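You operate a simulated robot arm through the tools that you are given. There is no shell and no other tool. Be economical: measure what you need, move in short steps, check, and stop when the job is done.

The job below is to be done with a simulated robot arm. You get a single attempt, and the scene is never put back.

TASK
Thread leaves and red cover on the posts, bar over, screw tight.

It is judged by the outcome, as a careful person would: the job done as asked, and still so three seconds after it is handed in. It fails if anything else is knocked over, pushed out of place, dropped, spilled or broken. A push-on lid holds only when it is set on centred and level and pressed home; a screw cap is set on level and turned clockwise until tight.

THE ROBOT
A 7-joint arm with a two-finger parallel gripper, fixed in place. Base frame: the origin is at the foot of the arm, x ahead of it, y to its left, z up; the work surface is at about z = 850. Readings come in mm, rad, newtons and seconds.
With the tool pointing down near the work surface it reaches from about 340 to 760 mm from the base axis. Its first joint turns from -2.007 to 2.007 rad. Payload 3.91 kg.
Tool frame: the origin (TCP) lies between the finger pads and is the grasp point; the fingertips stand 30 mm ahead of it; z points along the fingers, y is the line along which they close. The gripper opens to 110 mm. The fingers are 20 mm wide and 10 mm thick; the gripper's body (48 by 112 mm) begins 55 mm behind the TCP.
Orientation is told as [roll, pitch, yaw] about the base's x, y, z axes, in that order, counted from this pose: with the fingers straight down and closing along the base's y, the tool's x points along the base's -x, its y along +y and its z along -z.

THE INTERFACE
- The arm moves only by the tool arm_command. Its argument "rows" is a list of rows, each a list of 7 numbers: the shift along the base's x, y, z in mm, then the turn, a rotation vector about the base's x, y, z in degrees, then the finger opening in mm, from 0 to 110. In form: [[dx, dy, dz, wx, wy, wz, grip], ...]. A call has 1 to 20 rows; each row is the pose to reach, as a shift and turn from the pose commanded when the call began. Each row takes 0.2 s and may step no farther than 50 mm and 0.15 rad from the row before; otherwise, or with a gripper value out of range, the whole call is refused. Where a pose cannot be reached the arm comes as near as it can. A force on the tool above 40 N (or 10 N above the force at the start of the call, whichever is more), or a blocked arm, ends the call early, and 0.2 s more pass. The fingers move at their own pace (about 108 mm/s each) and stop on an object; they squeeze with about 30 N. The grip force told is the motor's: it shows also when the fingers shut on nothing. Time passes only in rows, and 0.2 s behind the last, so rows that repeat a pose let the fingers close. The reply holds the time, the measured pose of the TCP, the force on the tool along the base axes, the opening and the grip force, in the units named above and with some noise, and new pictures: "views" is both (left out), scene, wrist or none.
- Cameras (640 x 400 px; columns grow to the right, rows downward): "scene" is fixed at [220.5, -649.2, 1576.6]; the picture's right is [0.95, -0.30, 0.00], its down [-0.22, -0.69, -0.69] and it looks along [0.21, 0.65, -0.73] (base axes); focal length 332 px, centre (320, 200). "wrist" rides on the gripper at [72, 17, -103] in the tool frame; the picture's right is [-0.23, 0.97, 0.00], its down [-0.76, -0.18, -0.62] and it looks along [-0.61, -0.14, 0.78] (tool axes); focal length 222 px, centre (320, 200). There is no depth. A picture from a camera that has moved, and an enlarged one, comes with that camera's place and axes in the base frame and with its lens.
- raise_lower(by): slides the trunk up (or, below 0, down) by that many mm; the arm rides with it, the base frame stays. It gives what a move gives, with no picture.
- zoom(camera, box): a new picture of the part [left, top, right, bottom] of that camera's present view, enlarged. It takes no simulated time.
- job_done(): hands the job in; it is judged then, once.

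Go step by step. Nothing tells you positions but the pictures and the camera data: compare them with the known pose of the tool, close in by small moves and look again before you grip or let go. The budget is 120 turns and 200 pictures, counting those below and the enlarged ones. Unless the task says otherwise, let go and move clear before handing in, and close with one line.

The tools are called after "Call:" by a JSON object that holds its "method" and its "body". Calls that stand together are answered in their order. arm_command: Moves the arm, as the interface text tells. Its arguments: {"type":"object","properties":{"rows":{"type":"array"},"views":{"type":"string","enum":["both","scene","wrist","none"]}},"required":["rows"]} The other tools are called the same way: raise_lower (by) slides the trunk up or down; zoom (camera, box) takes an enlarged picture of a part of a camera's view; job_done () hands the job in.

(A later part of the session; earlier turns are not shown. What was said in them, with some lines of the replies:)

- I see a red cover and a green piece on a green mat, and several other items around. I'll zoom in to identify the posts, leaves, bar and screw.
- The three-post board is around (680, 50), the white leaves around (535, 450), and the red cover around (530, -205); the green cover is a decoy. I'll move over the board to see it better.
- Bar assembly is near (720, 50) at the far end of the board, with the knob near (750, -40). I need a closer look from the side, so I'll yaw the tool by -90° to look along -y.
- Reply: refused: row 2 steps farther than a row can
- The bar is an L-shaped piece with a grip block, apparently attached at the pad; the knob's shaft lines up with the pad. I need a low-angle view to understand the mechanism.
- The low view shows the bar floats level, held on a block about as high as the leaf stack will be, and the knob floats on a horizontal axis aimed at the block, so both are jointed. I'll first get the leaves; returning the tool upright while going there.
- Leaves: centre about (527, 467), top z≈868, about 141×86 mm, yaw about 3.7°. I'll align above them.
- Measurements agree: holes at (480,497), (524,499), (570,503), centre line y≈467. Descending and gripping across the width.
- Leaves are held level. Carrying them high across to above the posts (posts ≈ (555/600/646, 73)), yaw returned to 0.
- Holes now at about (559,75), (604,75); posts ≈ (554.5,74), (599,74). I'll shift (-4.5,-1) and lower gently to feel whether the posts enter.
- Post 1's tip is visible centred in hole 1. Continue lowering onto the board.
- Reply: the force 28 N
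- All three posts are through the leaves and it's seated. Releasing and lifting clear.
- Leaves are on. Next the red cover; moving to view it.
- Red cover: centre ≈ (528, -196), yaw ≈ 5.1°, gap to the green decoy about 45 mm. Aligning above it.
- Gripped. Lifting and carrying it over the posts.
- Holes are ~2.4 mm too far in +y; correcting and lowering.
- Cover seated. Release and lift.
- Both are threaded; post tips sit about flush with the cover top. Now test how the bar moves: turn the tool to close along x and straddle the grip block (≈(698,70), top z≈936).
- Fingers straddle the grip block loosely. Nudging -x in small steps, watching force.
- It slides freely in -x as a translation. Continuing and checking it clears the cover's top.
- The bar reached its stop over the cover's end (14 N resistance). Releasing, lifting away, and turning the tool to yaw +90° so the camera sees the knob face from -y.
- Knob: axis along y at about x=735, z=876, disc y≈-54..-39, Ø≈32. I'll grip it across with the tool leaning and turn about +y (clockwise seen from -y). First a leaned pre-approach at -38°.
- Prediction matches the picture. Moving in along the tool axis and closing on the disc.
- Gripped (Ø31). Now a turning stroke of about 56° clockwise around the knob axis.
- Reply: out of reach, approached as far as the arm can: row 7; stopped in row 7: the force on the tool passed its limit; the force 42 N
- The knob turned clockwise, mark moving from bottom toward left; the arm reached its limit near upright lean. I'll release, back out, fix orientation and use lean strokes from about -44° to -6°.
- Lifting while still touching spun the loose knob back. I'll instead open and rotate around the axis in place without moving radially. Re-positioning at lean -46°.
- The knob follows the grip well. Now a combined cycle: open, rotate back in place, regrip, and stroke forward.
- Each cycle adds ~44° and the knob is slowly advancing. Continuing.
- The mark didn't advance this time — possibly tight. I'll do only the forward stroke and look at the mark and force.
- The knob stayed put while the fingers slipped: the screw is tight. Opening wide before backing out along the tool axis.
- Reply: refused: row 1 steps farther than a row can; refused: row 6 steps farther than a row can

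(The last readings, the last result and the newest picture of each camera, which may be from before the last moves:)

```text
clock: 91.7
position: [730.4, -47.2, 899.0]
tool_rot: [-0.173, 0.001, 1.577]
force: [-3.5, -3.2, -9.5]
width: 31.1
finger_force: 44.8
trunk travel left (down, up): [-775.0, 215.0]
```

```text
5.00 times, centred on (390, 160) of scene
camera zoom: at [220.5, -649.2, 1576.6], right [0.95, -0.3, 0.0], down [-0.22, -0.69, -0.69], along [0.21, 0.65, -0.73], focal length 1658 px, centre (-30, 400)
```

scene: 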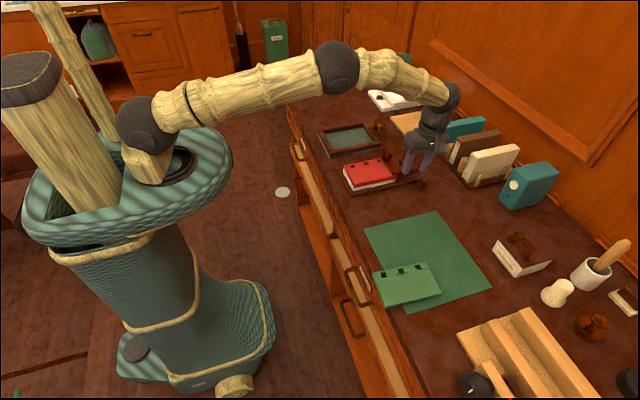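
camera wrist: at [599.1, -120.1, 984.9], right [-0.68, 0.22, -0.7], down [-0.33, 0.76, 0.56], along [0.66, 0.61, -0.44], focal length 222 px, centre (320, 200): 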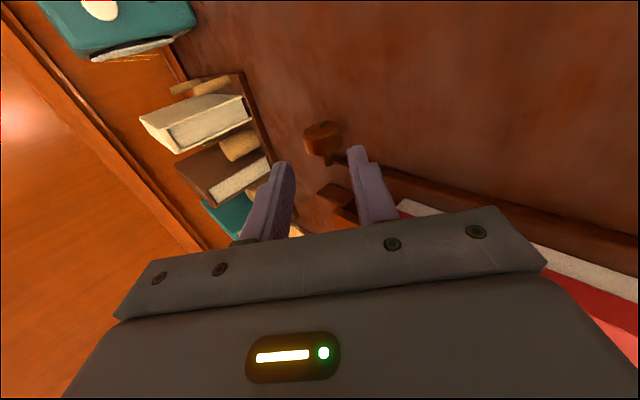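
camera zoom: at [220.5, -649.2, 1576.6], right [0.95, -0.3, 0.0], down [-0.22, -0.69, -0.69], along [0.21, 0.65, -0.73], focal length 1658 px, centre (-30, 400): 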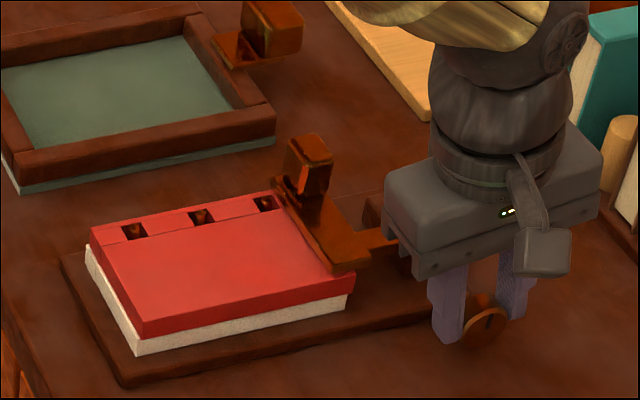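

The mark now points straight up (half a turn from the start), screw tight. Opening and backing out with shorter steps.

Call:
{"method": "arm_command", "body": {"rows": [[0, 0, 0, 0, 0, 0, 36], [0, 0, 0, 0, 0, 0, 46], [0, 0, 0, 0, 0, 0, 46], [-4, 0, 20, 0, 0, 0, 46], [-10, 0, 50, 0, 0, 0, 50], [-15, -15, 85, 0, 0, 0, 60], [-25, -45, 110, 0, 0, 0, 60], [-40, -80, 120, 0, 0, 0, 60], [-50, -110, 120, 0, 0, 0, 60], [-50, -110, 120, 0, 0, 0, 60]]}}

Call:
{"method": "zoom", "body": {"camera": "scene", "box": [405, 165, 440, 195]}}

Call:
{"method": "zoom", "body": {"camera": "scene", "box": [340, 120, 440, 200]}}

```text
clock: 93.9
position: [682.2, -156.0, 1019.7]
tool_rot: [-0.177, 0.0, 1.576]
force: [0.0, 0.0, 0.0]
width: 60.0
finger_force: 0.0
trunk travel left (down, up): [-775.0, 215.0]
camera wrist: at [647.2, -228.9, 1120.9], right [-0.96, 0.22, -0.17], down [0.06, 0.76, 0.65], along [0.28, 0.61, -0.74], focal length 222 px, centre (320, 200)
```

scene: 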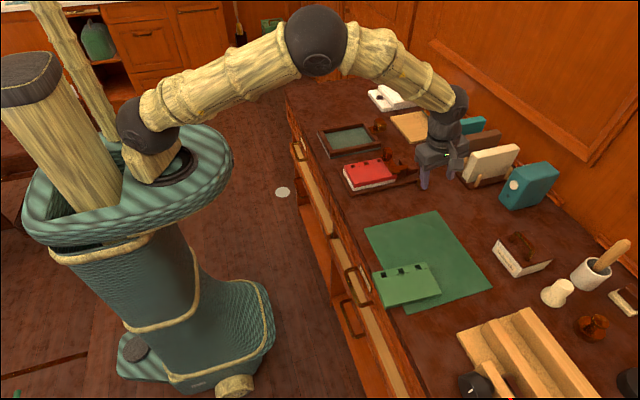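
wrist: 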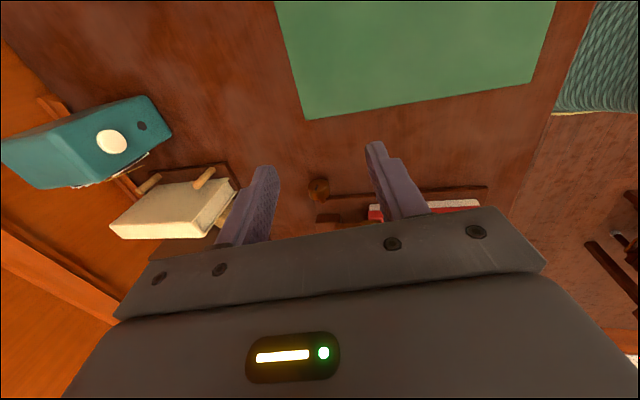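

```text
13.33 times, centred on (422, 180) of scene
camera zoom: at [220.5, -649.2, 1576.6], right [0.95, -0.3, 0.0], down [-0.22, -0.69, -0.69], along [0.21, 0.65, -0.73], focal length 4422 px, centre (-1047, 467)
```

zoom: 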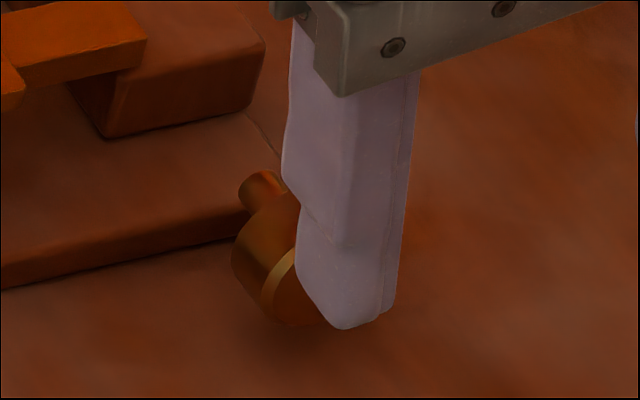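

```text
5.00 times, centred on (390, 160) of scene
camera zoom: at [220.5, -649.2, 1576.6], right [0.95, -0.3, 0.0], down [-0.22, -0.69, -0.69], along [0.21, 0.65, -0.73], focal length 1658 px, centre (-30, 400)
```

zoom: 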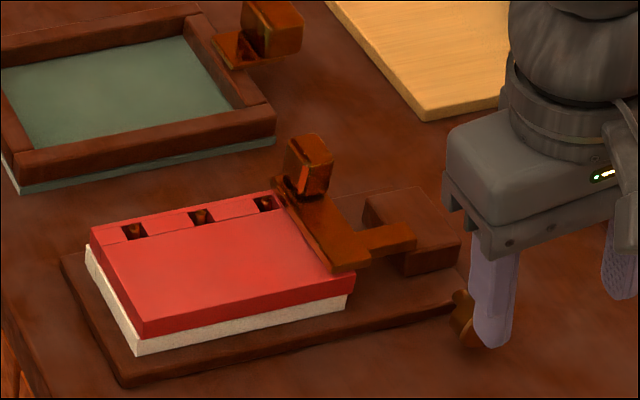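

Call:
{"method": "arm_command", "body": {"rows": [[-40, -10, 10, 0, 0, 0, 60], [-80, -20, 20, 0, 3, 0, 60], [-120, -40, 30, 0, 6, 0, 60], [-160, -60, 40, 0, 10, 0, 60], [-160, -60, 40, 0, 10, 0, 60]], "views": "none"}}

Call:
{"method": "zoom", "body": {"camera": "scene", "box": [405, 165, 440, 195]}}

Call:
{"method": "zoom", "body": {"camera": "scene", "box": [340, 120, 440, 200]}}

```text
clock: 95.1
position: [520.1, -216.0, 1056.1]
tool_rot: [-0.004, -0.002, 1.576]
force: [-0.1, 0.0, 0.0]
width: 60.0
finger_force: 0.0
trunk travel left (down, up): [-775.0, 215.0]
```

```text
13.33 times, centred on (422, 180) of scene
camera zoom: at [220.5, -649.2, 1576.6], right [0.95, -0.3, 0.0], down [-0.22, -0.69, -0.69], along [0.21, 0.65, -0.73], focal length 4422 px, centre (-1047, 467)
```

zoom: 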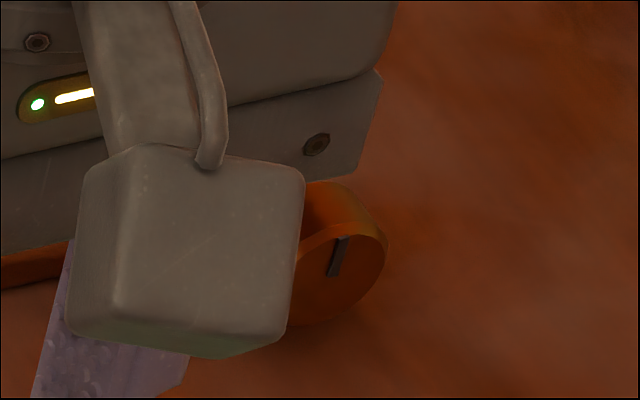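

```text
5.00 times, centred on (390, 160) of scene
camera zoom: at [220.5, -649.2, 1576.6], right [0.95, -0.3, 0.0], down [-0.22, -0.69, -0.69], along [0.21, 0.65, -0.73], focal length 1658 px, centre (-30, 400)
```

zoom: 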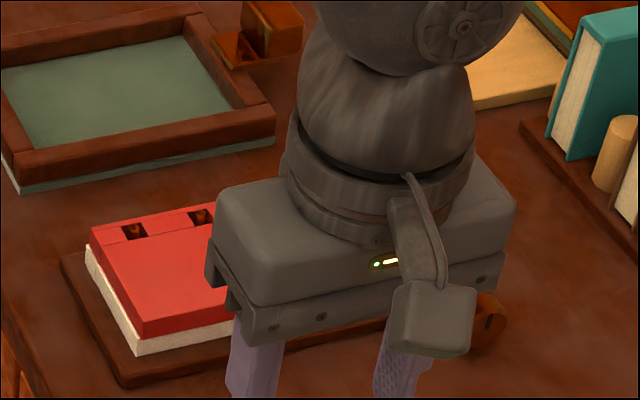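

The knob's mark stays straight up. In the last clear view the leaves and red cover were down on the posts and the bar was at its stop over the cover's end. The gripper is open and clear of everything, so I'm handing in.

Call:
{"method": "job_done", "body": {}}

```text
The job is handed in.
```

The leaves and red cover are threaded on the posts, the bar is slid over the cover to its stop, and the screw is turned clockwise until the grip slipped on the knob, so I took it as tight; I handed the job in with the gripper clear.
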